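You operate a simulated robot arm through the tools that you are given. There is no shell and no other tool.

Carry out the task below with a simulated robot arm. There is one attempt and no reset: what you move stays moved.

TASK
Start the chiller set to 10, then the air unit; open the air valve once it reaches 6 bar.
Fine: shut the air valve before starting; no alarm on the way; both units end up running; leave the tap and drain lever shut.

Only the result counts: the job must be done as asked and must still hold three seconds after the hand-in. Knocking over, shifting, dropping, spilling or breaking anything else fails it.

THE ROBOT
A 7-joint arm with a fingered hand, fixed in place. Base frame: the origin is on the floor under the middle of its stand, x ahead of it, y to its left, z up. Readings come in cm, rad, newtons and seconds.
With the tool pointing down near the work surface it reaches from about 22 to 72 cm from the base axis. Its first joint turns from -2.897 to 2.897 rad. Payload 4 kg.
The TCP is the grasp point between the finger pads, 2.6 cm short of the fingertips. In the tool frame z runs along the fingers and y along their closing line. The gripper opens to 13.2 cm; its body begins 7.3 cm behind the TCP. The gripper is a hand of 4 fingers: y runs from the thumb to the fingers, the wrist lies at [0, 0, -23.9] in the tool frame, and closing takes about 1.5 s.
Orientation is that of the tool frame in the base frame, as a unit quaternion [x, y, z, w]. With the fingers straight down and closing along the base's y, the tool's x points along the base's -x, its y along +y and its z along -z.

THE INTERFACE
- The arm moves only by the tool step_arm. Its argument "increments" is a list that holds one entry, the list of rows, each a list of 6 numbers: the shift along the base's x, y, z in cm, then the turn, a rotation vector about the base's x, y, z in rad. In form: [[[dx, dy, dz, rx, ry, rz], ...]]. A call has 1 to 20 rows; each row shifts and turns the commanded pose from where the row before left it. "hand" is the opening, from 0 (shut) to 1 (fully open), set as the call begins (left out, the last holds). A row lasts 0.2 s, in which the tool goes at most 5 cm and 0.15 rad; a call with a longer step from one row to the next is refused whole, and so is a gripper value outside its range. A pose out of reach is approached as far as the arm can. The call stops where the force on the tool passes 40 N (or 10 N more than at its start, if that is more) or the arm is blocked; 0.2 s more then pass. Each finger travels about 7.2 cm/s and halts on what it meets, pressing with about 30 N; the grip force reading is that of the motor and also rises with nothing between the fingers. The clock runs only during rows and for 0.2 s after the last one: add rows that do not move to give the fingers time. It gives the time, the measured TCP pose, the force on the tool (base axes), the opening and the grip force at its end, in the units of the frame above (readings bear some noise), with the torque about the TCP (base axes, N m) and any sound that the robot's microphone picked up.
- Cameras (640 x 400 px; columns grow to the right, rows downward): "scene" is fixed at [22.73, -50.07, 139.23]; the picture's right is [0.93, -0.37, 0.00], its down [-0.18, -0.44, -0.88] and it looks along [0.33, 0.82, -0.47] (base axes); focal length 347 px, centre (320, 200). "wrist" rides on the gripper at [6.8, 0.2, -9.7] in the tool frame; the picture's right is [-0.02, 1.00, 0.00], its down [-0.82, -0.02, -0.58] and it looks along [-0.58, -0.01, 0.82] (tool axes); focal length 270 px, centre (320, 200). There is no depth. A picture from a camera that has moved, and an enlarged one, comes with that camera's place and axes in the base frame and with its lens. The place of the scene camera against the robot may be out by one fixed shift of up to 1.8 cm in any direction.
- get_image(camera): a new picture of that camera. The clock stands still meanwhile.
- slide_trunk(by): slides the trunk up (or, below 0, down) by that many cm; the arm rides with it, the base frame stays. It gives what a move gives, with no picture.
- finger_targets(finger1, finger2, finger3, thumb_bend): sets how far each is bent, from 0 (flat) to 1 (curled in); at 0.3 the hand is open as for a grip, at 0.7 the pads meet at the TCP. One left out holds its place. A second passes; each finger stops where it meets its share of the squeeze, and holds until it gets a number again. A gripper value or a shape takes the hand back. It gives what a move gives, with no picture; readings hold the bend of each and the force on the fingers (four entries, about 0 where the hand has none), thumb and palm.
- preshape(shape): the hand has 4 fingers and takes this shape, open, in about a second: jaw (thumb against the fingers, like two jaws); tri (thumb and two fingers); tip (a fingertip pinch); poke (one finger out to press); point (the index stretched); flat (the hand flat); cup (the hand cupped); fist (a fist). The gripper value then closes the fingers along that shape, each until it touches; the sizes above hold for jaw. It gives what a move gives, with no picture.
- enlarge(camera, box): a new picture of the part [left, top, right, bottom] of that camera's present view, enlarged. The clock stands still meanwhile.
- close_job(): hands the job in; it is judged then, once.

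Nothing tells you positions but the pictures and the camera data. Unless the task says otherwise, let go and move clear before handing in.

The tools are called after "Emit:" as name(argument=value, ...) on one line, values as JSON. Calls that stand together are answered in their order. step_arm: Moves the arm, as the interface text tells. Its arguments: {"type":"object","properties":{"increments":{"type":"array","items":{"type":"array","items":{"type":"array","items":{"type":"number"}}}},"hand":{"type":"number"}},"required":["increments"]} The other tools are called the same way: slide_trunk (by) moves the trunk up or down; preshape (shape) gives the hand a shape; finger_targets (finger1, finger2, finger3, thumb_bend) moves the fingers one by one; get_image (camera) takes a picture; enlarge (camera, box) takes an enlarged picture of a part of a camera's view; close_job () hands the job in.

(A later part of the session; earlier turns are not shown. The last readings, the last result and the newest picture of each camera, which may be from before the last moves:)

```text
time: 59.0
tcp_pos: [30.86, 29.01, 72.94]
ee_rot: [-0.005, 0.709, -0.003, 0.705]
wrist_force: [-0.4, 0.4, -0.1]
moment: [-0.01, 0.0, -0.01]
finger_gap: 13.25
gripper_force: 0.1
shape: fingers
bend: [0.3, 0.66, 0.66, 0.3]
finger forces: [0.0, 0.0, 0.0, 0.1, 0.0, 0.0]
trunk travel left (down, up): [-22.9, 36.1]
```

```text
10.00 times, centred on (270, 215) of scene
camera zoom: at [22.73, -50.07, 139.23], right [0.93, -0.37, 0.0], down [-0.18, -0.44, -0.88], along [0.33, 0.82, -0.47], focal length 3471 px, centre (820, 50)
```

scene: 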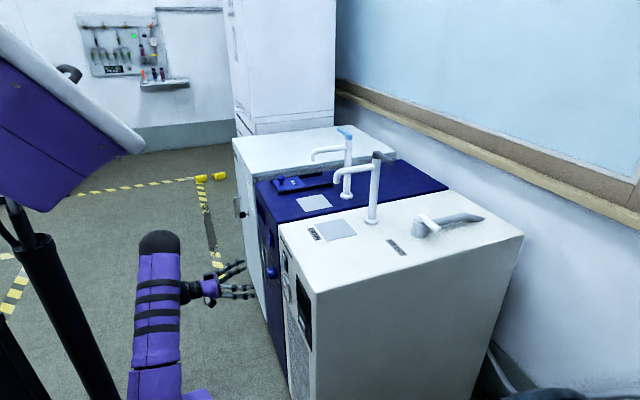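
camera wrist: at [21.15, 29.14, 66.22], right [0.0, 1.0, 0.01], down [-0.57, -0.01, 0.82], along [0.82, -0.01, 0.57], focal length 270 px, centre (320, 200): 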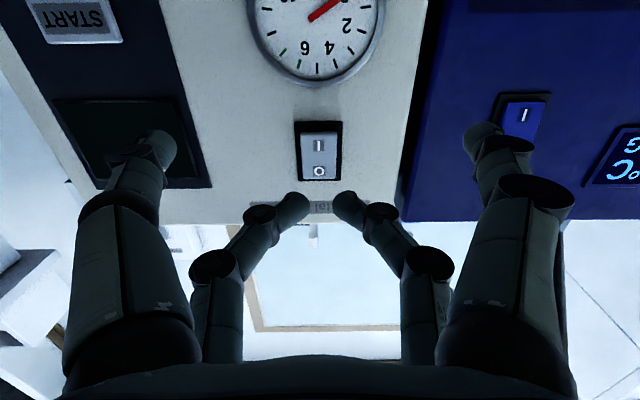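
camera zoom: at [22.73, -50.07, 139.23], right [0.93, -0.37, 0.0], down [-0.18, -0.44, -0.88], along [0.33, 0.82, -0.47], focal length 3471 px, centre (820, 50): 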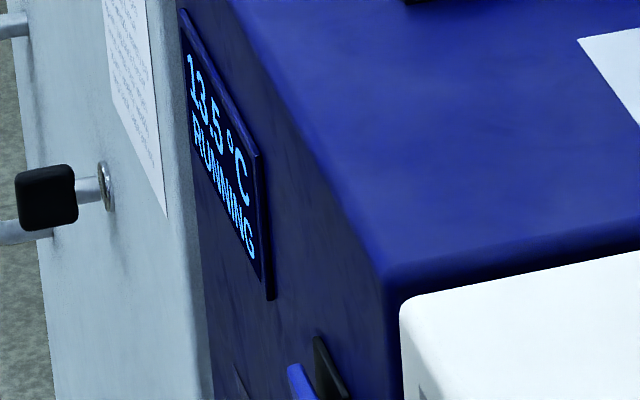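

The pinch pair is still slightly apart; I'll close it a bit more, which also gives the chiller time.

Emit:
finger_targets(finger2=0.74, finger3=0.74)

Emit:
step_arm(increments=[[[1.5, 0, 0, 0, 0, 0], [1.5, 0, 0, 0, 0, 0], [1.5, 0, 0, 0, 0, 0], [1.5, 0, 0, 0, 0, 0], [0.6, 0, 0, 0, 0, 0], [0, 0, 0, 0, 0, 0], [0, 0, 0, 0, 0, 0], [0, 0, 0, 0, 0, 0], [0, 0, 0, 0, 0, 0], [0, 0, 0, 0, 0, 0]]])

Emit:
get_image(camera="wrist")

Emit:
enlarge(camera="scene", box=[255, 195, 285, 235])

Emit:
enlarge(camera="scene", box=[260, 230, 320, 310])

```text
time: 60.0
tcp_pos: [30.9, 29.14, 73.14]
ee_rot: [-0.006, 0.709, -0.003, 0.705]
wrist_force: [0.4, 0.4, -0.4]
moment: [0.01, -0.03, -0.02]
finger_gap: 13.24
gripper_force: 0.1
shape: fingers
bend: [0.3, 0.73, 0.73, 0.3]
finger forces: [0.0, 0.0, 0.1, 0.1, 0.1, 0.0]
trunk travel left (down, up): [-22.9, 36.1]
```

```text
time: 62.1
tcp_pos: [37.46, 29.11, 73.01]
ee_rot: [-0.006, 0.709, -0.003, 0.705]
wrist_force: [0.3, -0.2, 0.0]
moment: [0.02, 0.0, 0.01]
finger_gap: 13.26
gripper_force: 0.0
shape: fingers
bend: [0.3, 0.73, 0.73, 0.3]
finger forces: [0.0, 0.1, 0.1, 0.0, 0.0, 0.0]
trunk travel left (down, up): [-22.9, 36.1]
```

```text
taken
camera wrist: at [27.75, 29.18, 66.13], right [0.0, 1.0, 0.01], down [-0.57, -0.01, 0.82], along [0.82, -0.01, 0.57], focal length 270 px, centre (320, 200)
```

wrist: 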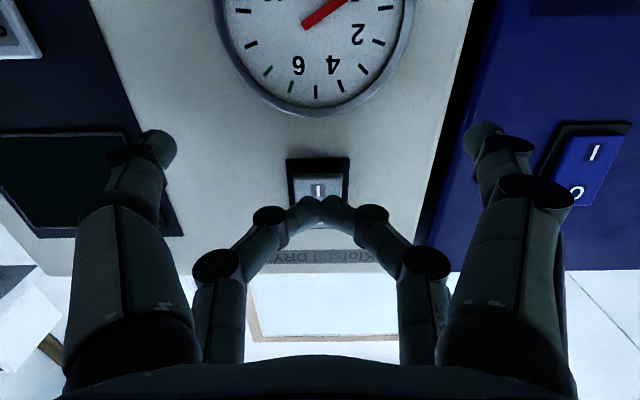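

```text
10.00 times, centred on (270, 215) of scene
camera zoom: at [22.73, -50.07, 139.23], right [0.93, -0.37, 0.0], down [-0.18, -0.44, -0.88], along [0.33, 0.82, -0.47], focal length 3471 px, centre (820, 50)
```

zoom: 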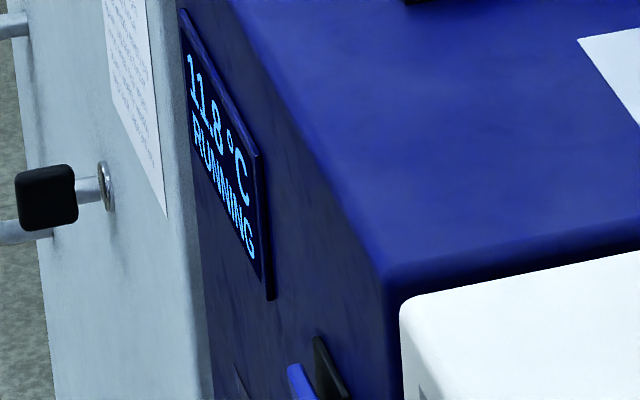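

```text
5.00 times, centred on (290, 270) of scene
camera zoom: at [22.73, -50.07, 139.23], right [0.93, -0.37, 0.0], down [-0.18, -0.44, -0.88], along [0.33, 0.82, -0.47], focal length 1736 px, centre (470, -150)
```

zoom: 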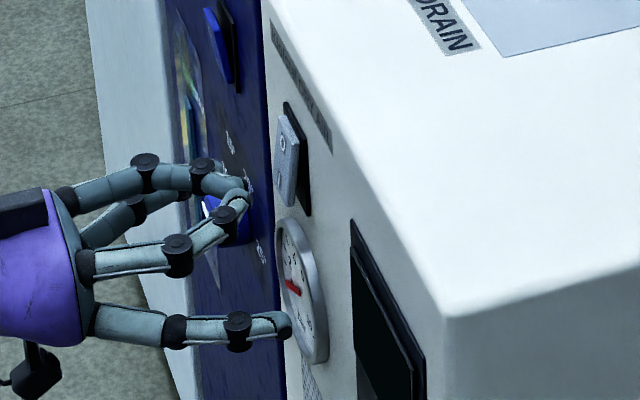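

11.8 °C and settling toward 10. I'll wait a few more seconds before touching the air unit.

Emit:
step_arm(increments=[[[0, 0, 0, 0, 0, 0], [0, 0, 0, 0, 0, 0], [0, 0, 0, 0, 0, 0], [0, 0, 0, 0, 0, 0], [0, 0, 0, 0, 0, 0], [0, 0, 0, 0, 0, 0], [0, 0, 0, 0, 0, 0], [0, 0, 0, 0, 0, 0], [0, 0, 0, 0, 0, 0], [0, 0, 0, 0, 0, 0], [0, 0, 0, 0, 0, 0], [0, 0, 0, 0, 0, 0], [0, 0, 0, 0, 0, 0], [0, 0, 0, 0, 0, 0], [0, 0, 0, 0, 0, 0], [0, 0, 0, 0, 0, 0], [0, 0, 0, 0, 0, 0], [0, 0, 0, 0, 0, 0], [0, 0, 0, 0, 0, 0], [0, 0, 0, 0, 0, 0]]])

Emit:
step_arm(increments=[[[0, 0, 0, 0, 0, 0], [0, 0, 0, 0, 0, 0], [0, 0, 0, 0, 0, 0], [0, 0, 0, 0, 0, 0], [0, 0, 0, 0, 0, 0], [0, 0, 0, 0, 0, 0], [0, 0, 0, 0, 0, 0], [0, 0, 0, 0, 0, 0], [0, 0, 0, 0, 0, 0], [0, 0, 0, 0, 0, 0], [0, 0, 0, 0, 0, 0], [0, 0, 0, 0, 0, 0], [0, 0, 0, 0, 0, 0], [0, 0, 0, 0, 0, 0], [0, 0, 0, 0, 0, 0], [0, 0, 0, 0, 0, 0], [0, 0, 0, 0, 0, 0], [0, 0, 0, 0, 0, 0], [0, 0, 0, 0, 0, 0], [0, 0, 0, 0, 0, 0]]])

Emit:
enlarge(camera="scene", box=[255, 195, 285, 235])

```text
time: 66.3
tcp_pos: [37.53, 28.99, 73.01]
ee_rot: [-0.005, 0.709, -0.003, 0.705]
wrist_force: [-0.4, 0.4, 0.0]
moment: [-0.02, 0.0, 0.0]
finger_gap: 13.27
gripper_force: 0.0
shape: fingers
bend: [0.3, 0.73, 0.73, 0.3]
finger forces: [0.0, 0.0, 0.0, 0.0, 0.0, 0.1]
trunk travel left (down, up): [-22.9, 36.1]
```

```text
time: 70.5
tcp_pos: [37.45, 29.17, 73.0]
ee_rot: [-0.004, 0.709, -0.003, 0.706]
wrist_force: [0.3, 0.0, 0.2]
moment: [0.0, 0.0, 0.0]
finger_gap: 13.25
gripper_force: 0.0
shape: fingers
bend: [0.3, 0.73, 0.73, 0.3]
finger forces: [0.0, 0.0, 0.0, 0.0, 0.0, 0.0]
trunk travel left (down, up): [-22.9, 36.1]
```

```text
10.00 times, centred on (270, 215) of scene
camera zoom: at [22.73, -50.07, 139.23], right [0.93, -0.37, 0.0], down [-0.18, -0.44, -0.88], along [0.33, 0.82, -0.47], focal length 3471 px, centre (820, 50)
```

zoom: 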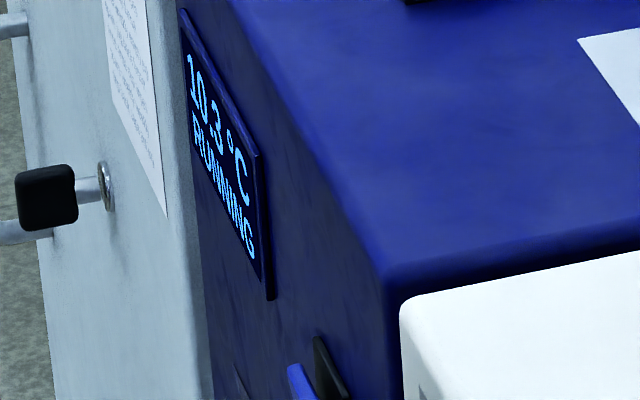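

10.3 °C: cold enough. Now I'll press the lower "I" end of the air unit's rocker.

Emit:
step_arm(increments=[[[0.8, 0, 0, 0, 0, 0], [0.4, 0, 0, 0, 0, 0], [0.25, 0, 0, 0, 0, 0], [0.25, 0, 0, 0, 0, 0], [0.25, 0, 0, 0, 0, 0], [0.25, 0, 0, 0, 0, 0], [0.25, 0, 0, 0, 0, 0]]])

Emit:
enlarge(camera="scene", box=[260, 230, 320, 310])

Emit:
get_image(camera="wrist")

```text
time: 72.2
tcp_pos: [39.75, 29.06, 72.98]
ee_rot: [-0.006, 0.709, -0.001, 0.705]
wrist_force: [-16.9, 0.3, -3.7]
moment: [-0.01, -0.33, -0.01]
finger_gap: 13.25
gripper_force: 12.6
shape: fingers
bend: [0.3, 0.74, 0.74, 0.3]
finger forces: [0.0, 12.7, 13.3, 0.0, 0.0, 0.0]
trunk travel left (down, up): [-22.9, 36.1]
```

```text
5.00 times, centred on (290, 270) of scene
camera zoom: at [22.73, -50.07, 139.23], right [0.93, -0.37, 0.0], down [-0.18, -0.44, -0.88], along [0.33, 0.82, -0.47], focal length 1736 px, centre (470, -150)
```

zoom: 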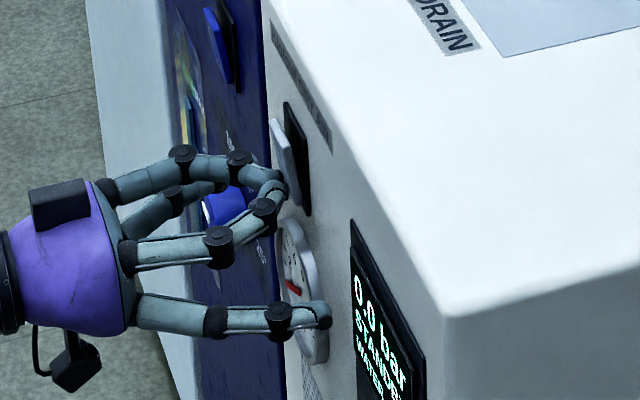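

```text
taken
camera wrist: at [30.05, 29.09, 66.11], right [-0.01, 1.0, 0.01], down [-0.57, -0.01, 0.82], along [0.82, 0.0, 0.57], focal length 270 px, centre (320, 200)
```

wrist: 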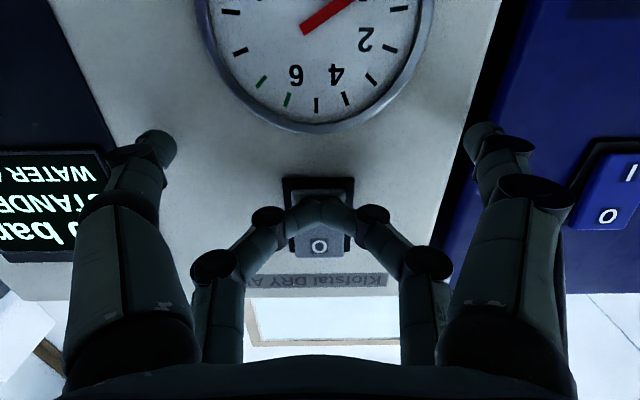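

The air unit's display lit: "0.0 bar STANDBY WATER …". I'll back off and read it in full.

Emit:
step_arm(increments=[[[-1, 0, 0, 0, 0, 0], [-2, 0, 0, 0, 0, 0], [-3, 0, 0, 0, 0, 0], [-3, 0, 0, 0, 0, 0]]])

Emit:
enlarge(camera="scene", box=[290, 270, 330, 330])

Emit:
get_image(camera="wrist")

```text
time: 73.2
tcp_pos: [30.8, 28.92, 73.0]
ee_rot: [-0.005, 0.709, -0.003, 0.706]
wrist_force: [0.2, -0.3, 0.4]
moment: [-0.03, -0.01, -0.01]
finger_gap: 13.25
gripper_force: 0.0
shape: fingers
bend: [0.3, 0.73, 0.73, 0.3]
finger forces: [0.0, 0.0, 0.1, 0.0, 0.1, 0.1]
trunk travel left (down, up): [-22.9, 36.1]
```

```text
6.67 times, centred on (310, 300) of scene
camera zoom: at [22.73, -50.07, 139.23], right [0.93, -0.37, 0.0], down [-0.18, -0.44, -0.88], along [0.33, 0.82, -0.47], focal length 2314 px, centre (387, -467)
```

zoom: 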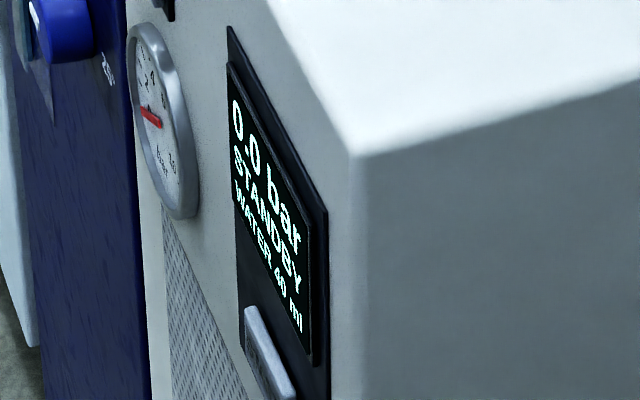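

```text
taken
camera wrist: at [21.18, 29.03, 66.07], right [0.0, 1.0, 0.01], down [-0.57, -0.01, 0.82], along [0.82, -0.01, 0.57], focal length 270 px, centre (320, 200)
```

wrist: 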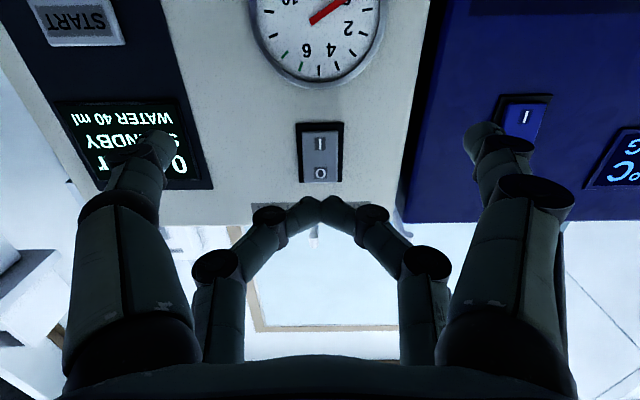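

Display: 0.0 bar, STANDBY, water 40 ml — powered but not yet started. Before pressing START I'll rehearse the valve-opening pose (hand rolled so its digits straddle the lever along x), so I can get there quickly once pressure builds.

Emit:
slide_trunk(by=33)

Emit:
step_arm(increments=[[[1, -1.5, 0, 0, 0.13, 0], [1, -1.5, 0, 0, 0.13, 0], [1, -1.5, 0, 0, 0.13, 0], [1, -1.5, 0, 0, 0.13, 0], [1, -1.5, 0, 0, 0.13, 0], [1, -1.5, 0, 0, 0.13, 0], [2, -1.5, 0, 0, 0.13, 0], [2, -1.5, 0, 0, 0.13, 0], [2, -1.5, 0, 0, 0.127, 0]]], hand=0.38)

Emit:
enlarge(camera="scene", box=[250, 190, 330, 330])

Emit:
get_image(camera="scene")

```text
time: 76.4
tcp_pos: [31.03, 29.02, 106.01]
ee_rot: [-0.005, 0.709, -0.003, 0.706]
wrist_force: [-0.7, 0.3, -0.2]
moment: [-0.02, 0.03, 0.01]
finger_gap: 13.28
gripper_force: 0.0
shape: fingers
bend: [0.3, 0.73, 0.73, 0.3]
finger forces: [0.0, 0.0, 0.0, 0.0, 0.1, 0.0]
trunk travel left (down, up): [-55.9, 3.1]
```

```text
time: 78.4
tcp_pos: [43.27, 17.54, 105.88]
ee_rot: [-0.005, 0.98, 0.001, 0.198]
wrist_force: [-0.5, -0.1, -0.5]
moment: [-0.02, -0.01, 0.01]
finger_gap: 5.03
gripper_force: 0.0
shape: jaw
bend: [0.73, 0.73, 0.73, 0.7]
finger forces: [0.0, 0.1, 0.0, 0.1, 0.0, 0.1]
out of reach, approached as far as the arm can: row 2, 3
trunk travel left (down, up): [-55.9, 3.1]
```

```text
2.86 times, centred on (290, 260) of scene
camera zoom: at [22.73, -50.07, 139.23], right [0.93, -0.37, 0.0], down [-0.18, -0.44, -0.88], along [0.33, 0.82, -0.47], focal length 992 px, centre (406, 29)
```

zoom: 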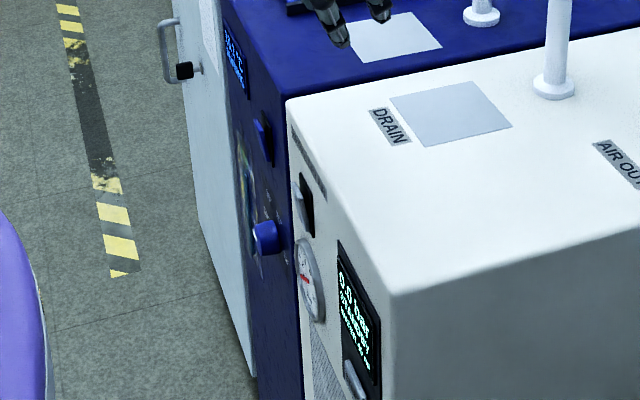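

```text
taken
```

scene: 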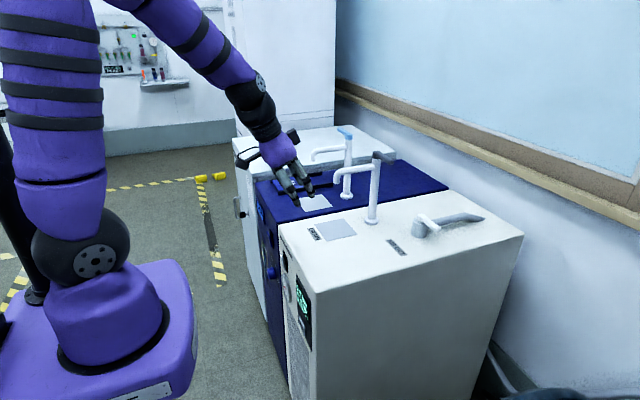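

Now I'll roll the hand −90° about its own axis while moving to a hover above the valve lever.

Emit:
step_arm(increments=[[[3, -0.9, 0, -0.0555, 0, 0.1315], [3, -0.9, 0, -0.0555, 0, 0.1315], [3, -0.9, 0, -0.0555, 0, 0.1315], [3.2, -0.9, 0, -0.0555, 0, 0.1315], [3.2, -0.8, 0, -0.0555, 0, 0.1315], [3.2, -0.8, 0, -0.0555, 0, 0.1315], [3.2, -0.8, 0, -0.0555, 0, 0.1315], [3.2, -0.7, -1, -0.0555, 0, 0.1315], [3.3, -0.7, -1.5, -0.0555, 0, 0.1315], [3.3, -0.7, -2, -0.0555, 0, 0.1315], [3.6, -0.6, -2.4, -0.0555, 0, 0.1315]]])

Emit:
get_image(camera="wrist")

Emit:
get_image(camera="scene")

```text
time: 80.8
tcp_pos: [78.29, 8.93, 99.22]
ee_rot: [0.696, -0.69, 0.14, -0.138]
wrist_force: [0.5, -0.4, 0.8]
moment: [-0.01, 0.02, -0.02]
finger_gap: 5.06
gripper_force: 0.1
shape: jaw
bend: [0.73, 0.73, 0.73, 0.7]
finger forces: [0.0, 0.0, 0.1, 0.1, 0.0, 0.0]
trunk travel left (down, up): [-55.9, 3.1]
```

```text
taken
camera wrist: at [74.49, 2.14, 108.03], right [-0.92, 0.01, -0.39], down [-0.21, 0.82, 0.54], along [0.32, 0.58, -0.75], focal length 270 px, centre (320, 200)
```

wrist: 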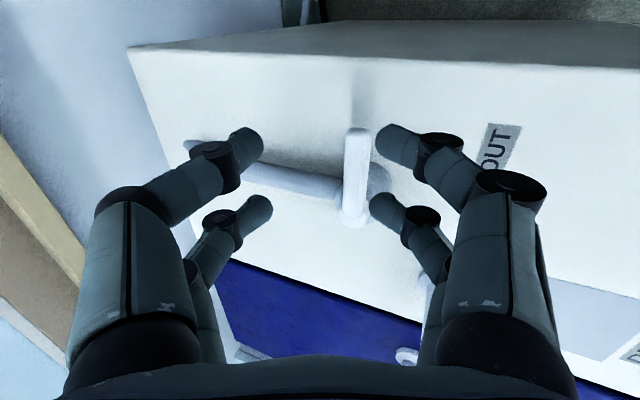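

```text
taken
```

scene: 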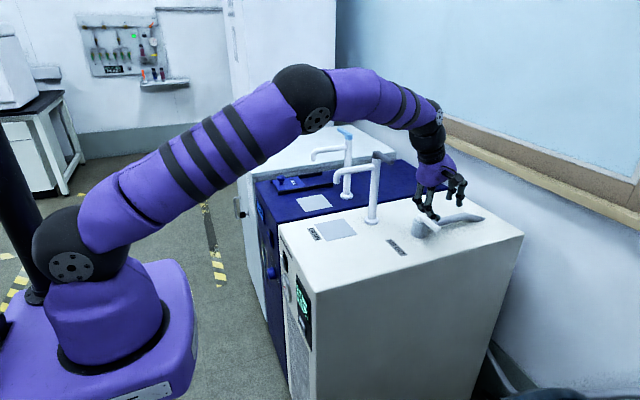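

The rolled pose is reachable. I'll rehearse the full approach along the tool axis so the digits straddle the lever, and verify clearances before starting the unit.

Emit:
step_arm(increments=[[[-1.5, -0.1, -0.8, 0, 0, 0], [-1.6, 0, -0.8, 0, 0, 0], [0, 0, 0, 0, 0, 0], [0.78, 0, -1.84, 0, 0, 0], [0.78, 0, -1.84, 0, 0, 0]]], hand=0.455)

Emit:
get_image(camera="wrist")

```text
time: 82.0
tcp_pos: [76.98, 8.74, 94.0]
ee_rot: [0.696, -0.69, 0.14, -0.139]
wrist_force: [0.7, -0.1, -0.5]
moment: [0.01, 0.0, -0.01]
finger_gap: 5.92
gripper_force: 0.1
shape: jaw
bend: [0.73, 0.73, 0.73, 0.7]
finger forces: [0.0, 0.0, 0.0, 0.0, 0.0, 0.0]
trunk travel left (down, up): [-55.9, 3.1]
```

```text
taken
camera wrist: at [73.15, 1.76, 102.83], right [-0.92, 0.02, -0.39], down [-0.21, 0.82, 0.54], along [0.32, 0.58, -0.75], focal length 270 px, centre (320, 200)
```

wrist: 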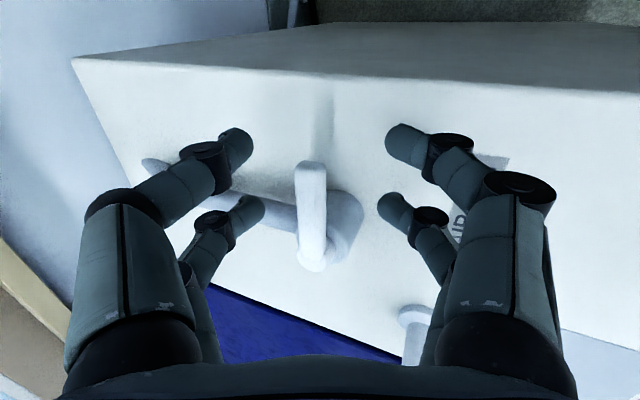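

The lever sits neatly between the two digit rows. I'll continue down to the working depth.

Emit:
step_arm(increments=[[[0.6, 0, -1.42, 0, 0, 0], [0.6, 0, -1.42, 0, 0, 0], [0.5, 0, -1.2, 0, 0, 0], [0.4, 0, -0.95, 0, 0, 0]]])

Emit:
get_image(camera="wrist")

Emit:
enlarge(camera="scene", box=[360, 130, 500, 250])

```text
time: 83.0
tcp_pos: [79.39, 8.68, 88.94]
ee_rot: [0.697, -0.689, 0.14, -0.139]
wrist_force: [0.2, 0.8, 0.9]
moment: [0.01, -0.03, 0.0]
finger_gap: 5.94
gripper_force: 0.0
shape: jaw
bend: [0.73, 0.73, 0.73, 0.7]
finger forces: [0.1, 0.4, 0.0, 0.0, 0.0, 0.0]
trunk travel left (down, up): [-55.9, 3.1]
```

```text
taken
camera wrist: at [75.39, 1.85, 97.8], right [-0.92, 0.02, -0.39], down [-0.21, 0.82, 0.54], along [0.32, 0.58, -0.75], focal length 270 px, centre (320, 200)
```

wrist: 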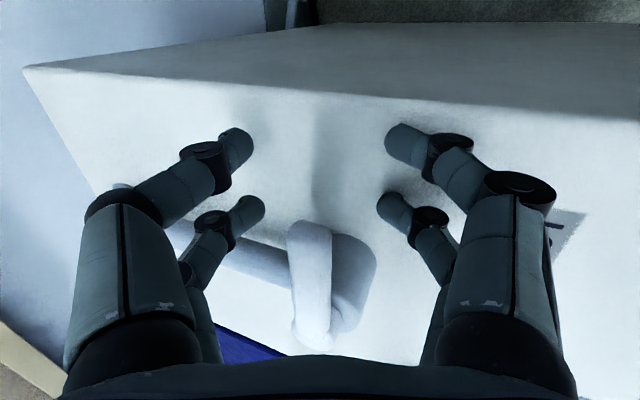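

```text
3.33 times, centred on (430, 190) of scene
camera zoom: at [22.73, -50.07, 139.23], right [0.93, -0.37, 0.0], down [-0.18, -0.44, -0.88], along [0.33, 0.82, -0.47], focal length 1157 px, centre (-47, 233)
```

zoom: 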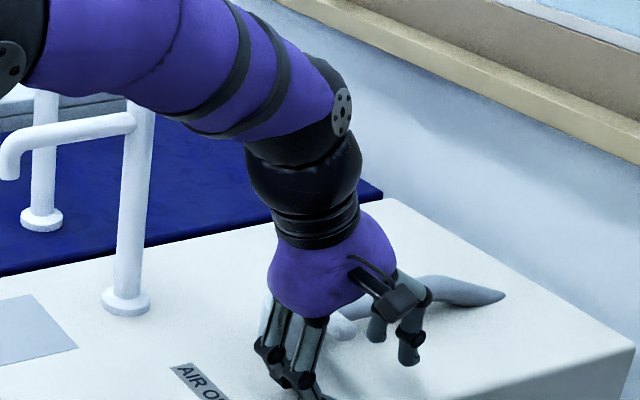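

The working pose F ≈ (79.4, 8.7, 88.9) fits with the lever undisturbed. I'll retrace out and go round to the START button with the hand shut.

Emit:
step_arm(increments=[[[-1.8, 0, 4.2, 0, 0, 0], [-1.8, 0, 4.2, 0, 0, 0], [-3, 0.4, 0.7, 0.0555, 0, -0.1315], [-3, 0.4, 0.7, 0.0555, 0, -0.1315], [-3, 0.4, 0.7, 0.0555, 0, -0.1315], [-3, 0.4, 0.7, 0.0555, 0, -0.1315], [-3, 0.4, 0.7, 0.0555, 0, -0.1315], [-3, 0.4, 0.7, 0.0555, 0, -0.1315], [-3, 0.4, 0.5, 0.0555, 0, -0.1315], [-3, 0.4, 0.5, 0.0555, 0, -0.1315], [-3, 0.4, 0.5, 0.0555, 0, -0.1315], [-3, 0.4, 0.5, 0.0555, 0, -0.1315], [-3, 0.4, 0.5, 0.0555, 0, -0.1315], [-2.5, 0, -0.5, 0, -0.133, 0], [-2.5, 0, -0.5, 0, -0.133, 0], [-2.5, 0, -0.5, 0, -0.134, 0]]])

Emit:
get_image(camera="scene")

Emit:
get_image(camera="wrist")

Emit:
enlarge(camera="scene", box=[400, 205, 456, 240])

```text
time: 86.4
tcp_pos: [40.45, 18.07, 106.17]
ee_rot: [-0.006, 0.921, -0.001, 0.389]
wrist_force: [0.3, 0.6, 1.0]
moment: [0.0, 0.01, 0.01]
finger_gap: 5.95
gripper_force: 0.1
shape: jaw
bend: [0.73, 0.73, 0.73, 0.7]
finger forces: [0.0, 0.0, 0.1, 0.0, 0.1, 0.1]
out of reach, approached as far as the arm can: row 15, 16
trunk travel left (down, up): [-55.9, 3.1]
```

```text
taken
```

scene: 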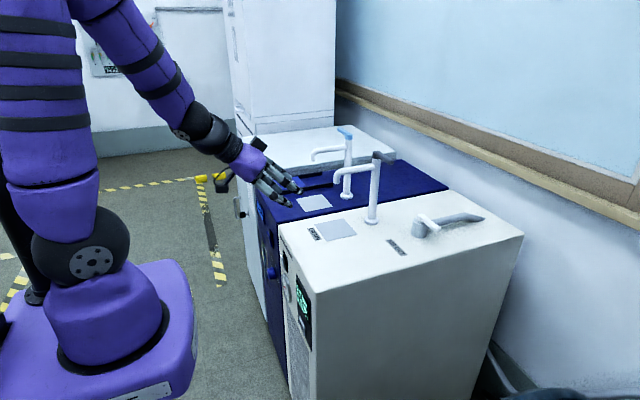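

```text
taken
camera wrist: at [28.77, 18.11, 107.97], right [0.01, 1.0, 0.01], down [0.15, -0.01, 0.99], along [0.99, -0.01, -0.16], focal length 270 px, centre (320, 200)
```

wrist: 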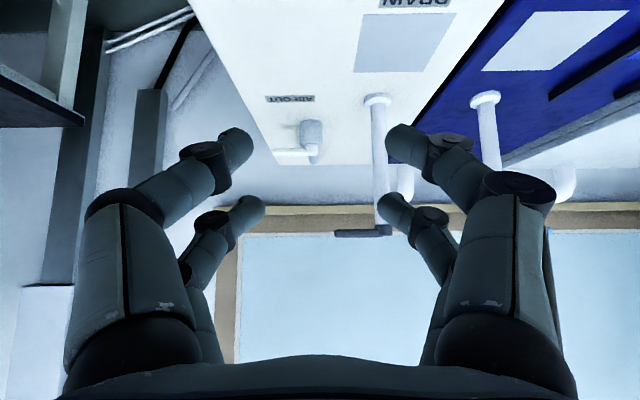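

```text
11.43 times, centred on (428, 222) of scene
camera zoom: at [22.73, -50.07, 139.23], right [0.93, -0.37, 0.0], down [-0.18, -0.44, -0.88], along [0.33, 0.82, -0.47], focal length 3967 px, centre (-914, -57)
```

zoom: 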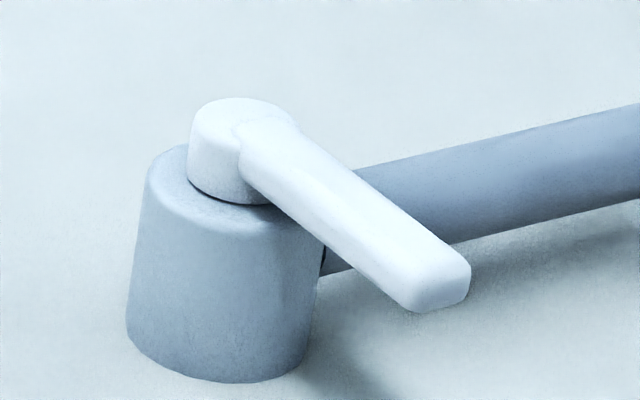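

The START button needs a yawed hand so the wrist stays within reach. I'll yaw toward −y, tilt a little more, roll, and close the fingers while staying high in front of the cabinet.

Emit:
step_arm(increments=[[[0.5, -0.3, 0, 0, 0, -0.1333], [0.5, -0.3, 0, 0, 0, -0.1333], [0.5, -0.3, 0, 0, 0, -0.1333], [0.5, -0.3, 0, 0, 0, -0.1333], [0.5, -0.3, 0, 0, 0, -0.1333], [0.5, -0.3, 0, 0, 0, -0.1333], [0, 0, 0, -0.0538, -0.0523, 0], [0, 0, 0, -0.0538, -0.0523, 0], [-0.8, -0.3, -0.3, -0.081, 0.0833, 0.0831], [-0.8, -0.3, -0.3, -0.081, 0.0833, 0.0831], [-0.8, -0.3, -0.3, -0.081, 0.0833, 0.0831], [-0.8, -0.3, -0.3, -0.081, 0.0833, 0.0831], [-0.8, -0.3, -0.3, -0.081, 0.0833, 0.0831], [-0.8, -0.3, -0.3, -0.081, 0.0833, 0.0831], [-0.8, -0.3, -0.3, -0.081, 0.0833, 0.0831], [-0.8, -0.3, -0.3, -0.081, 0.0833, 0.0831], [-0.8, -0.3, -0.3, -0.081, 0.0833, 0.0831], [-0.8, -0.3, -0.3, -0.081, 0.0833, 0.0831], [-0.8, -0.3, -0.3, -0.081, 0.0833, 0.0831]]], hand=0)

Emit:
get_image(camera="scene")

Emit:
get_image(camera="wrist")

```text
time: 90.4
tcp_pos: [34.68, 12.99, 102.71]
ee_rot: [-0.34, 0.822, -0.424, 0.169]
wrist_force: [-0.2, 0.5, 0.2]
moment: [-0.01, -0.03, 0.01]
finger_gap: 0.0
gripper_force: 29.8
shape: jaw
bend: [0.62, 0.63, 0.63, 0.7]
finger forces: [0.0, 0.1, 0.0, 0.1, 0.0, 0.1]
trunk travel left (down, up): [-55.9, 3.1]
```

```text
taken
```

scene: 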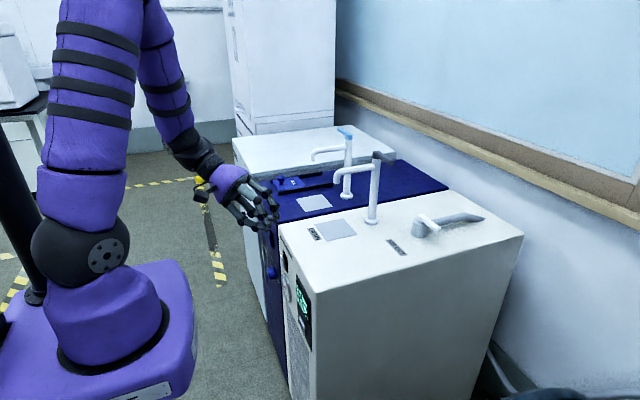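

```text
taken
camera wrist: at [24.24, 13.91, 108.21], right [-0.4, 0.43, -0.81], down [0.26, 0.9, 0.35], along [0.88, -0.08, -0.47], focal length 270 px, centre (320, 200)
```

wrist: 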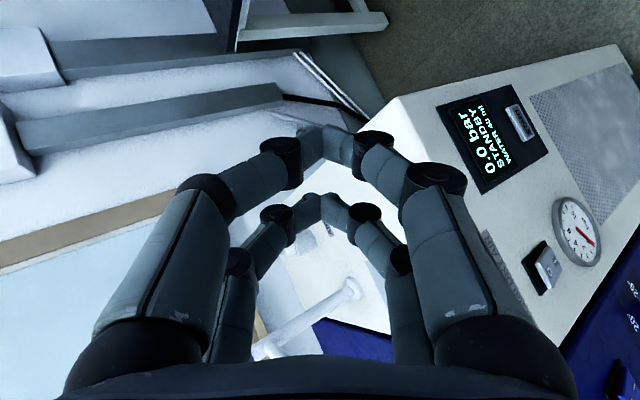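

Orientation is as planned. I'll descend in front of the air unit's panel to START height.

Emit:
step_arm(increments=[[[0, 0, -4.4, 0, 0, 0], [0, 0, -4.4, 0, 0, 0], [0, 0, -4.4, 0, 0, 0], [0, 0, -4.4, 0, 0, 0], [0, 0, -4.4, 0, 0, 0], [0, 0, -4.4, 0, 0, 0], [0, 0.15, -4.4, 0, 0, 0], [0, 0.15, -4, 0, 0, 0]]])

Emit:
get_image(camera="wrist")

Emit:
enlarge(camera="scene", box=[240, 230, 340, 370])

```text
time: 92.2
tcp_pos: [34.34, 13.14, 68.2]
ee_rot: [-0.339, 0.823, -0.423, 0.169]
wrist_force: [-0.2, 1.1, -0.4]
moment: [-0.01, -0.01, 0.0]
finger_gap: 0.01
gripper_force: 30.0
shape: jaw
bend: [0.62, 0.63, 0.63, 0.7]
finger forces: [0.0, 0.0, 0.0, 0.0, 0.1, 0.0]
trunk travel left (down, up): [-55.9, 3.1]
```

```text
taken
camera wrist: at [24.01, 14.04, 73.63], right [-0.4, 0.43, -0.81], down [0.26, 0.9, 0.35], along [0.88, -0.08, -0.47], focal length 270 px, centre (320, 200)
```

wrist: 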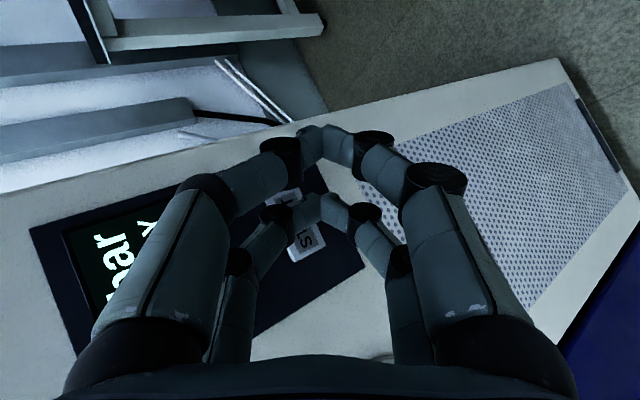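

```text
2.86 times, centred on (290, 300) of scene
camera zoom: at [22.73, -50.07, 139.23], right [0.93, -0.37, 0.0], down [-0.18, -0.44, -0.88], along [0.33, 0.82, -0.47], focal length 992 px, centre (406, -86)
```

zoom: 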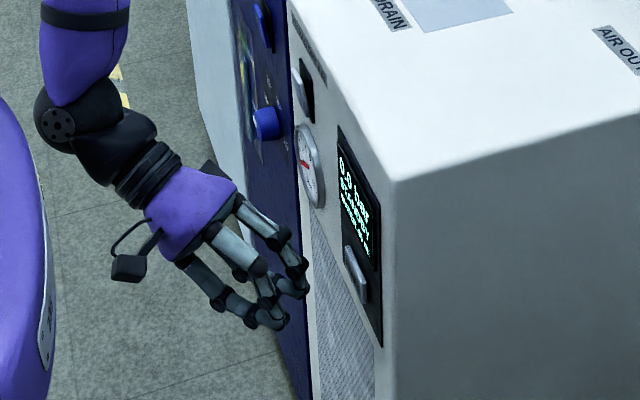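

START is at about (42.3, 13.2, 66.3) and my leading fingertip pair lines up with it. I'll approach to just short of contact.

Emit:
step_arm(increments=[[[1.3, 0.1, -0.2, 0, 0, 0], [1.2, 0, -0.15, 0, 0, 0], [0.4, 0, 0, 0, 0, 0]]])

Emit:
get_image(camera="wrist")

Emit:
enlarge(camera="scene", box=[270, 260, 340, 350])

```text
time: 93.0
tcp_pos: [37.34, 13.35, 67.72]
ee_rot: [-0.339, 0.823, -0.424, 0.169]
wrist_force: [0.5, 0.2, -0.1]
moment: [-0.01, 0.03, 0.01]
finger_gap: 0.01
gripper_force: 29.6
shape: jaw
bend: [0.62, 0.63, 0.63, 0.7]
finger forces: [0.0, 0.0, 0.0, 0.1, 0.1, 0.0]
trunk travel left (down, up): [-55.9, 3.1]
```

```text
taken
camera wrist: at [26.94, 14.25, 73.22], right [-0.4, 0.43, -0.81], down [0.26, 0.9, 0.35], along [0.88, -0.08, -0.47], focal length 270 px, centre (320, 200)
```

wrist: 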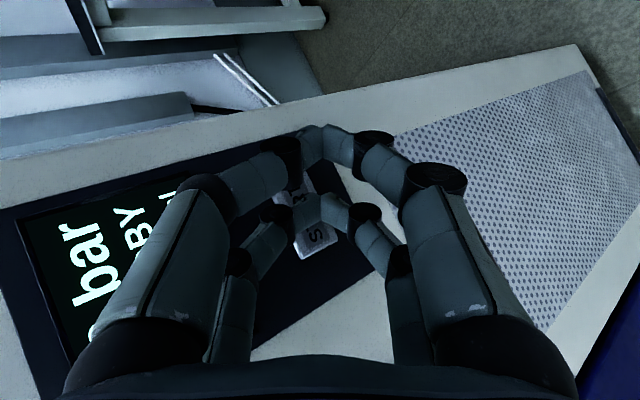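

```text
4.44 times, centred on (305, 305) of scene
camera zoom: at [22.73, -50.07, 139.23], right [0.93, -0.37, 0.0], down [-0.18, -0.44, -0.88], along [0.33, 0.82, -0.47], focal length 1543 px, centre (387, -267)
```

zoom: 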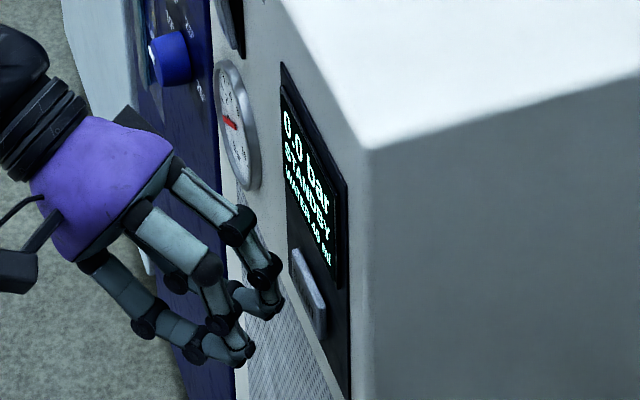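

Tip is poised just in front of START; display shows 0.0 bar STANDBY, chiller still running. I'll press.

Emit:
step_arm(increments=[[[0.4, 0, 0, 0, 0, 0], [0.25, 0, 0, 0, 0, 0], [0.25, 0, 0, 0, 0, 0], [0.25, 0, 0, 0, 0, 0]]])

Emit:
enlarge(camera="scene", box=[270, 260, 340, 350])

```text
time: 94.0
tcp_pos: [38.64, 13.34, 67.71]
ee_rot: [-0.339, 0.823, -0.424, 0.169]
wrist_force: [-0.6, 0.3, 0.3]
moment: [-0.02, -0.03, 0.01]
finger_gap: 0.0
gripper_force: 30.3
shape: jaw
bend: [0.62, 0.63, 0.63, 0.7]
finger forces: [0.1, 0.0, 0.0, 0.1, 0.1, 0.1]
trunk travel left (down, up): [-55.9, 3.1]
```

```text
4.44 times, centred on (305, 305) of scene
camera zoom: at [22.73, -50.07, 139.23], right [0.93, -0.37, 0.0], down [-0.18, -0.44, -0.88], along [0.33, 0.82, -0.47], focal length 1543 px, centre (387, -267)
```

zoom: 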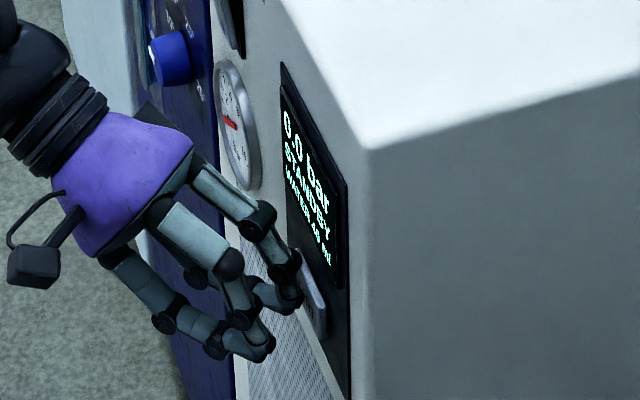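

Not quite in contact yet; I'll continue in small steps.

Emit:
step_arm(increments=[[[0.3, 0, 0, 0, 0, 0], [0.25, 0, 0, 0, 0, 0], [0.25, 0, 0, 0, 0, 0]]])

Emit:
enlarge(camera="scene", box=[270, 260, 340, 350])

```text
time: 94.8
tcp_pos: [39.19, 13.24, 67.71]
ee_rot: [-0.338, 0.823, -0.423, 0.168]
wrist_force: [-11.8, -1.3, 2.5]
moment: [-0.03, 0.05, -0.08]
finger_gap: 0.03
gripper_force: 30.1
shape: jaw
bend: [0.62, 0.63, 0.64, 0.7]
finger forces: [0.1, 0.1, 0.1, 0.0, 0.0, 0.0]
trunk travel left (down, up): [-55.9, 3.1]
heard: click
```

```text
4.44 times, centred on (305, 305) of scene
camera zoom: at [22.73, -50.07, 139.23], right [0.93, -0.37, 0.0], down [-0.18, -0.44, -0.88], along [0.33, 0.82, -0.47], focal length 1543 px, centre (387, -267)
```

zoom: 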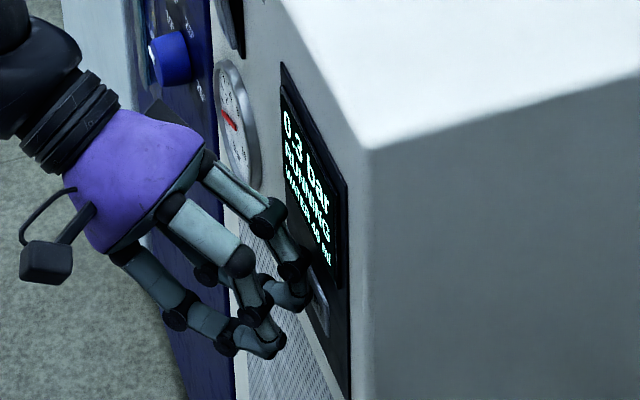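

The click sounded and the unit is RUNNING at 0.3 bar. I'll leave the panel and head up toward the valve.

Emit:
step_arm(increments=[[[-3.5, 0, 1.5, 0, 0, 0], [0, 0, 4.7, 0, 0, 0], [0, 0, 4.7, 0, 0, 0], [0, 0, 4.7, 0, 0, 0], [0, 0, 4.7, 0, 0, 0]]])

Emit:
enlarge(camera="scene", box=[260, 190, 340, 340])

```text
time: 96.0
tcp_pos: [35.74, 13.29, 88.7]
ee_rot: [-0.339, 0.822, -0.424, 0.17]
wrist_force: [-1.0, 0.0, 1.2]
moment: [-0.02, -0.03, 0.01]
finger_gap: 0.0
gripper_force: 30.3
shape: jaw
bend: [0.62, 0.63, 0.64, 0.7]
finger forces: [0.1, 0.1, 0.1, 0.0, 0.0, 0.1]
trunk travel left (down, up): [-55.9, 3.1]
```

```text
2.67 times, centred on (300, 265) of scene
camera zoom: at [22.73, -50.07, 139.23], right [0.93, -0.37, 0.0], down [-0.18, -0.44, -0.88], along [0.33, 0.82, -0.47], focal length 926 px, centre (373, 27)
```

zoom: 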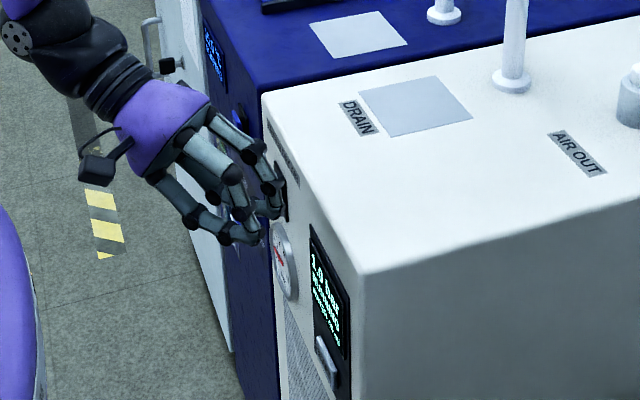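

Pressure 1.0 bar and rising about 0.6 bar/s, so I've several seconds. I'll move to the pre-approach above the lever, undoing the yaw and tilt.

Emit:
step_arm(increments=[[[3.99, -0.46, 1.2, 0, 0, 0.1333], [3.99, -0.46, 1.2, 0, 0, 0.1333], [3.99, -0.46, 1.2, 0, 0, 0.1333], [3.99, -0.46, 1.2, 0, 0, 0.1333], [3.99, -0.46, 1.2, 0, 0, 0.1333], [3.99, -0.46, 1.2, 0, 0, 0.1333], [3.99, -0.46, 1, 0, 0.1375, 0], [3.99, -0.46, 0.6, 0, 0.1375, 0], [3.99, -0.46, 0.4, 0, 0.1375, 0], [3.99, -0.46, 0, 0, 0.1375, 0]]], hand=0.455)

Emit:
get_image(camera="wrist")

Emit:
enlarge(camera="scene", box=[250, 190, 330, 340])

```text
time: 98.2
tcp_pos: [75.85, 8.25, 97.26]
ee_rot: [0.695, -0.691, 0.141, -0.138]
wrist_force: [-0.6, 0.4, 0.6]
moment: [0.02, 0.01, 0.03]
finger_gap: 5.95
gripper_force: 0.0
shape: jaw
bend: [0.73, 0.73, 0.73, 0.7]
finger forces: [0.0, 0.0, 0.0, 0.1, 0.1, 0.0]
trunk travel left (down, up): [-55.9, 3.1]
```

```text
taken
camera wrist: at [71.96, 1.47, 106.0], right [-0.92, 0.02, -0.39], down [-0.21, 0.82, 0.54], along [0.33, 0.57, -0.75], focal length 270 px, centre (320, 200)
```

wrist: 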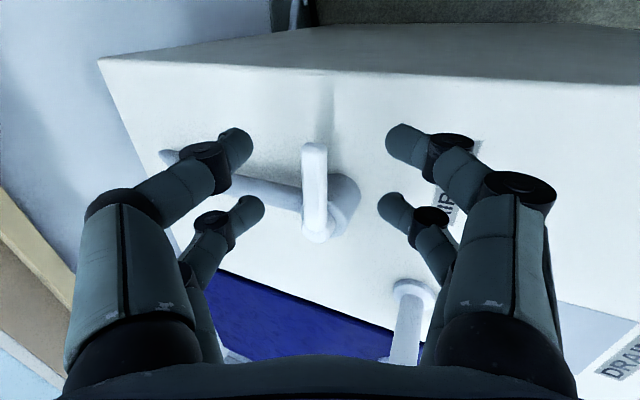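

```text
2.67 times, centred on (290, 265) of scene
camera zoom: at [22.73, -50.07, 139.23], right [0.93, -0.37, 0.0], down [-0.18, -0.44, -0.88], along [0.33, 0.82, -0.47], focal length 926 px, centre (400, 27)
```

zoom: 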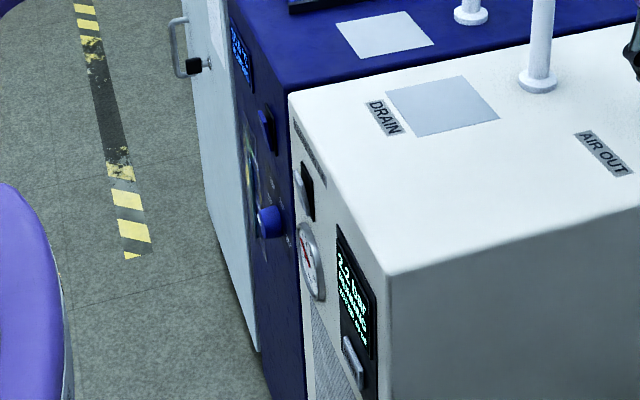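

2.2 bar. I'll descend so the digits straddle the lever, ready to pull.

Emit:
step_arm(increments=[[[0.9, 0.15, -2.1, 0, 0, 0], [0.9, 0.15, -2.1, 0, 0, 0], [0.9, 0.15, -2.1, 0, 0, 0], [0.85, 0, -2, 0, 0, 0]]])

Emit:
get_image(camera="wrist")

Emit:
enlarge(camera="scene", box=[290, 270, 330, 330])

```text
time: 99.2
tcp_pos: [79.48, 8.81, 88.94]
ee_rot: [0.695, -0.691, 0.142, -0.141]
wrist_force: [0.4, 0.4, 2.8]
moment: [0.04, 0.06, -0.02]
finger_gap: 5.91
gripper_force: 0.1
shape: jaw
bend: [0.74, 0.74, 0.73, 0.7]
finger forces: [1.4, 1.6, 0.1, 0.0, 0.1, 0.0]
trunk travel left (down, up): [-55.9, 3.1]
```

```text
taken
camera wrist: at [75.6, 1.97, 97.69], right [-0.92, 0.02, -0.39], down [-0.21, 0.82, 0.54], along [0.33, 0.58, -0.75], focal length 270 px, centre (320, 200)
```

wrist: 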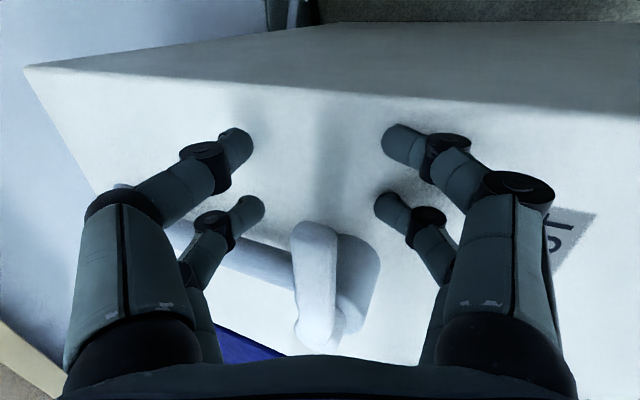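

```text
6.67 times, centred on (310, 300) of scene
camera zoom: at [22.73, -50.07, 139.23], right [0.93, -0.37, 0.0], down [-0.18, -0.44, -0.88], along [0.33, 0.82, -0.47], focal length 2314 px, centre (387, -467)
```

zoom: 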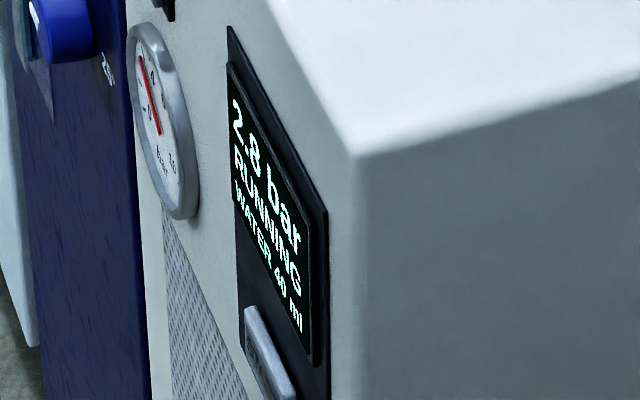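

2.8 bar. The −x fingertips just touch the cabinet top, so I'll lift slightly and wait for pressure.

Emit:
step_arm(increments=[[[0, 0, 0.7, 0, 0, 0], [0, 0, 0, 0, 0, 0], [0, 0, 0, 0, 0, 0], [0, 0, 0, 0, 0, 0], [0, 0, 0, 0, 0, 0], [0, 0, 0, 0, 0, 0], [0, 0, 0, 0, 0, 0], [0, 0, 0, 0, 0, 0]]])

Emit:
get_image(camera="wrist")

Emit:
enlarge(camera="scene", box=[290, 270, 330, 330])

```text
time: 101.0
tcp_pos: [79.43, 9.29, 89.47]
ee_rot: [0.697, -0.69, 0.14, -0.138]
wrist_force: [0.0, 0.4, 0.2]
moment: [-0.02, 0.01, -0.03]
finger_gap: 5.96
gripper_force: 0.1
shape: jaw
bend: [0.73, 0.73, 0.73, 0.7]
finger forces: [0.1, 0.1, 0.1, 0.0, 0.1, 0.1]
trunk travel left (down, up): [-55.9, 3.1]
```

```text
taken
camera wrist: at [75.53, 2.35, 98.31], right [-0.92, 0.01, -0.39], down [-0.21, 0.82, 0.54], along [0.32, 0.58, -0.75], focal length 270 px, centre (320, 200)
```

wrist: 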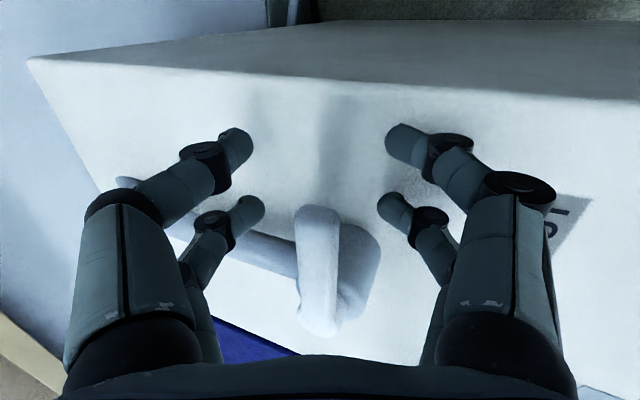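

```text
6.67 times, centred on (310, 300) of scene
camera zoom: at [22.73, -50.07, 139.23], right [0.93, -0.37, 0.0], down [-0.18, -0.44, -0.88], along [0.33, 0.82, -0.47], focal length 2314 px, centre (387, -467)
```

zoom: 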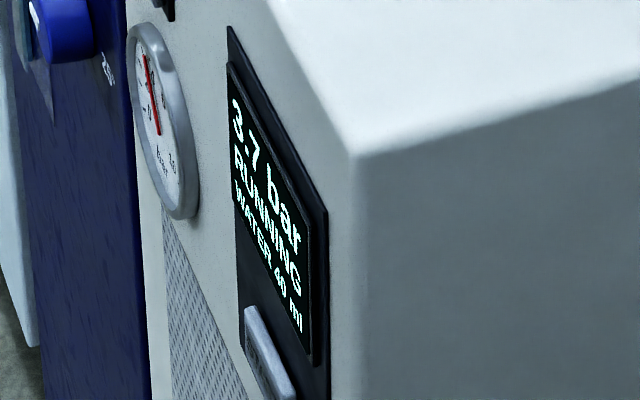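

3.7 bar, digits clear of the lever. I'll hold here and wait.

Emit:
step_arm(increments=[[[0, 0, 0, 0, 0, 0], [0, 0, 0, 0, 0, 0], [0, 0, 0, 0, 0, 0], [0, 0, 0, 0, 0, 0], [0, 0, 0, 0, 0, 0], [0, 0, 0, 0, 0, 0], [0, 0, 0, 0, 0, 0], [0, 0, 0, 0, 0, 0], [0, 0, 0, 0, 0, 0], [0, 0, 0, 0, 0, 0], [0, 0, 0, 0, 0, 0], [0, 0, 0, 0, 0, 0], [0, 0, 0, 0, 0, 0], [0, 0, 0, 0, 0, 0]]])

Emit:
enlarge(camera="scene", box=[290, 270, 330, 330])

```text
time: 104.0
tcp_pos: [79.43, 9.15, 89.42]
ee_rot: [0.697, -0.689, 0.14, -0.139]
wrist_force: [0.4, -0.1, -0.1]
moment: [0.02, -0.01, 0.0]
finger_gap: 5.97
gripper_force: 0.2
shape: jaw
bend: [0.73, 0.73, 0.73, 0.7]
finger forces: [0.1, 0.0, 0.0, 0.0, 0.0, 0.0]
trunk travel left (down, up): [-55.9, 3.1]
```

```text
6.67 times, centred on (310, 300) of scene
camera zoom: at [22.73, -50.07, 139.23], right [0.93, -0.37, 0.0], down [-0.18, -0.44, -0.88], along [0.33, 0.82, -0.47], focal length 2314 px, centre (387, -467)
```

zoom: 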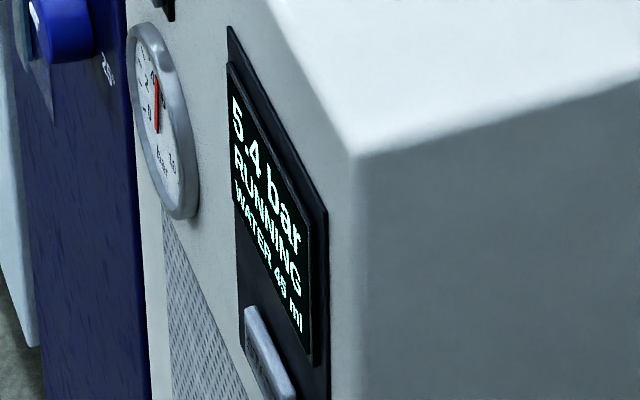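

5.4 bar; about one more second to 6.

Emit:
step_arm(increments=[[[0, 0, 0, 0, 0, 0], [0, 0, 0, 0, 0, 0], [0, 0, 0, 0, 0, 0], [0, 0, 0, 0, 0, 0], [0, 0, 0, 0, 0, 0]]])

Emit:
enlarge(camera="scene", box=[290, 270, 330, 330])

```text
time: 105.2
tcp_pos: [79.32, 9.12, 89.44]
ee_rot: [0.697, -0.69, 0.14, -0.138]
wrist_force: [0.2, 0.2, 0.1]
moment: [-0.01, 0.01, 0.0]
finger_gap: 5.98
gripper_force: 0.1
shape: jaw
bend: [0.73, 0.73, 0.73, 0.7]
finger forces: [0.0, 0.0, 0.1, 0.0, 0.1, 0.0]
trunk travel left (down, up): [-55.9, 3.1]
```

```text
6.67 times, centred on (310, 300) of scene
camera zoom: at [22.73, -50.07, 139.23], right [0.93, -0.37, 0.0], down [-0.18, -0.44, -0.88], along [0.33, 0.82, -0.47], focal length 2314 px, centre (387, -467)
```

zoom: 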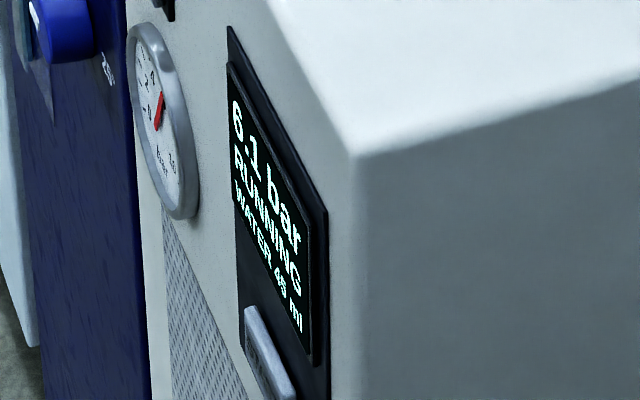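

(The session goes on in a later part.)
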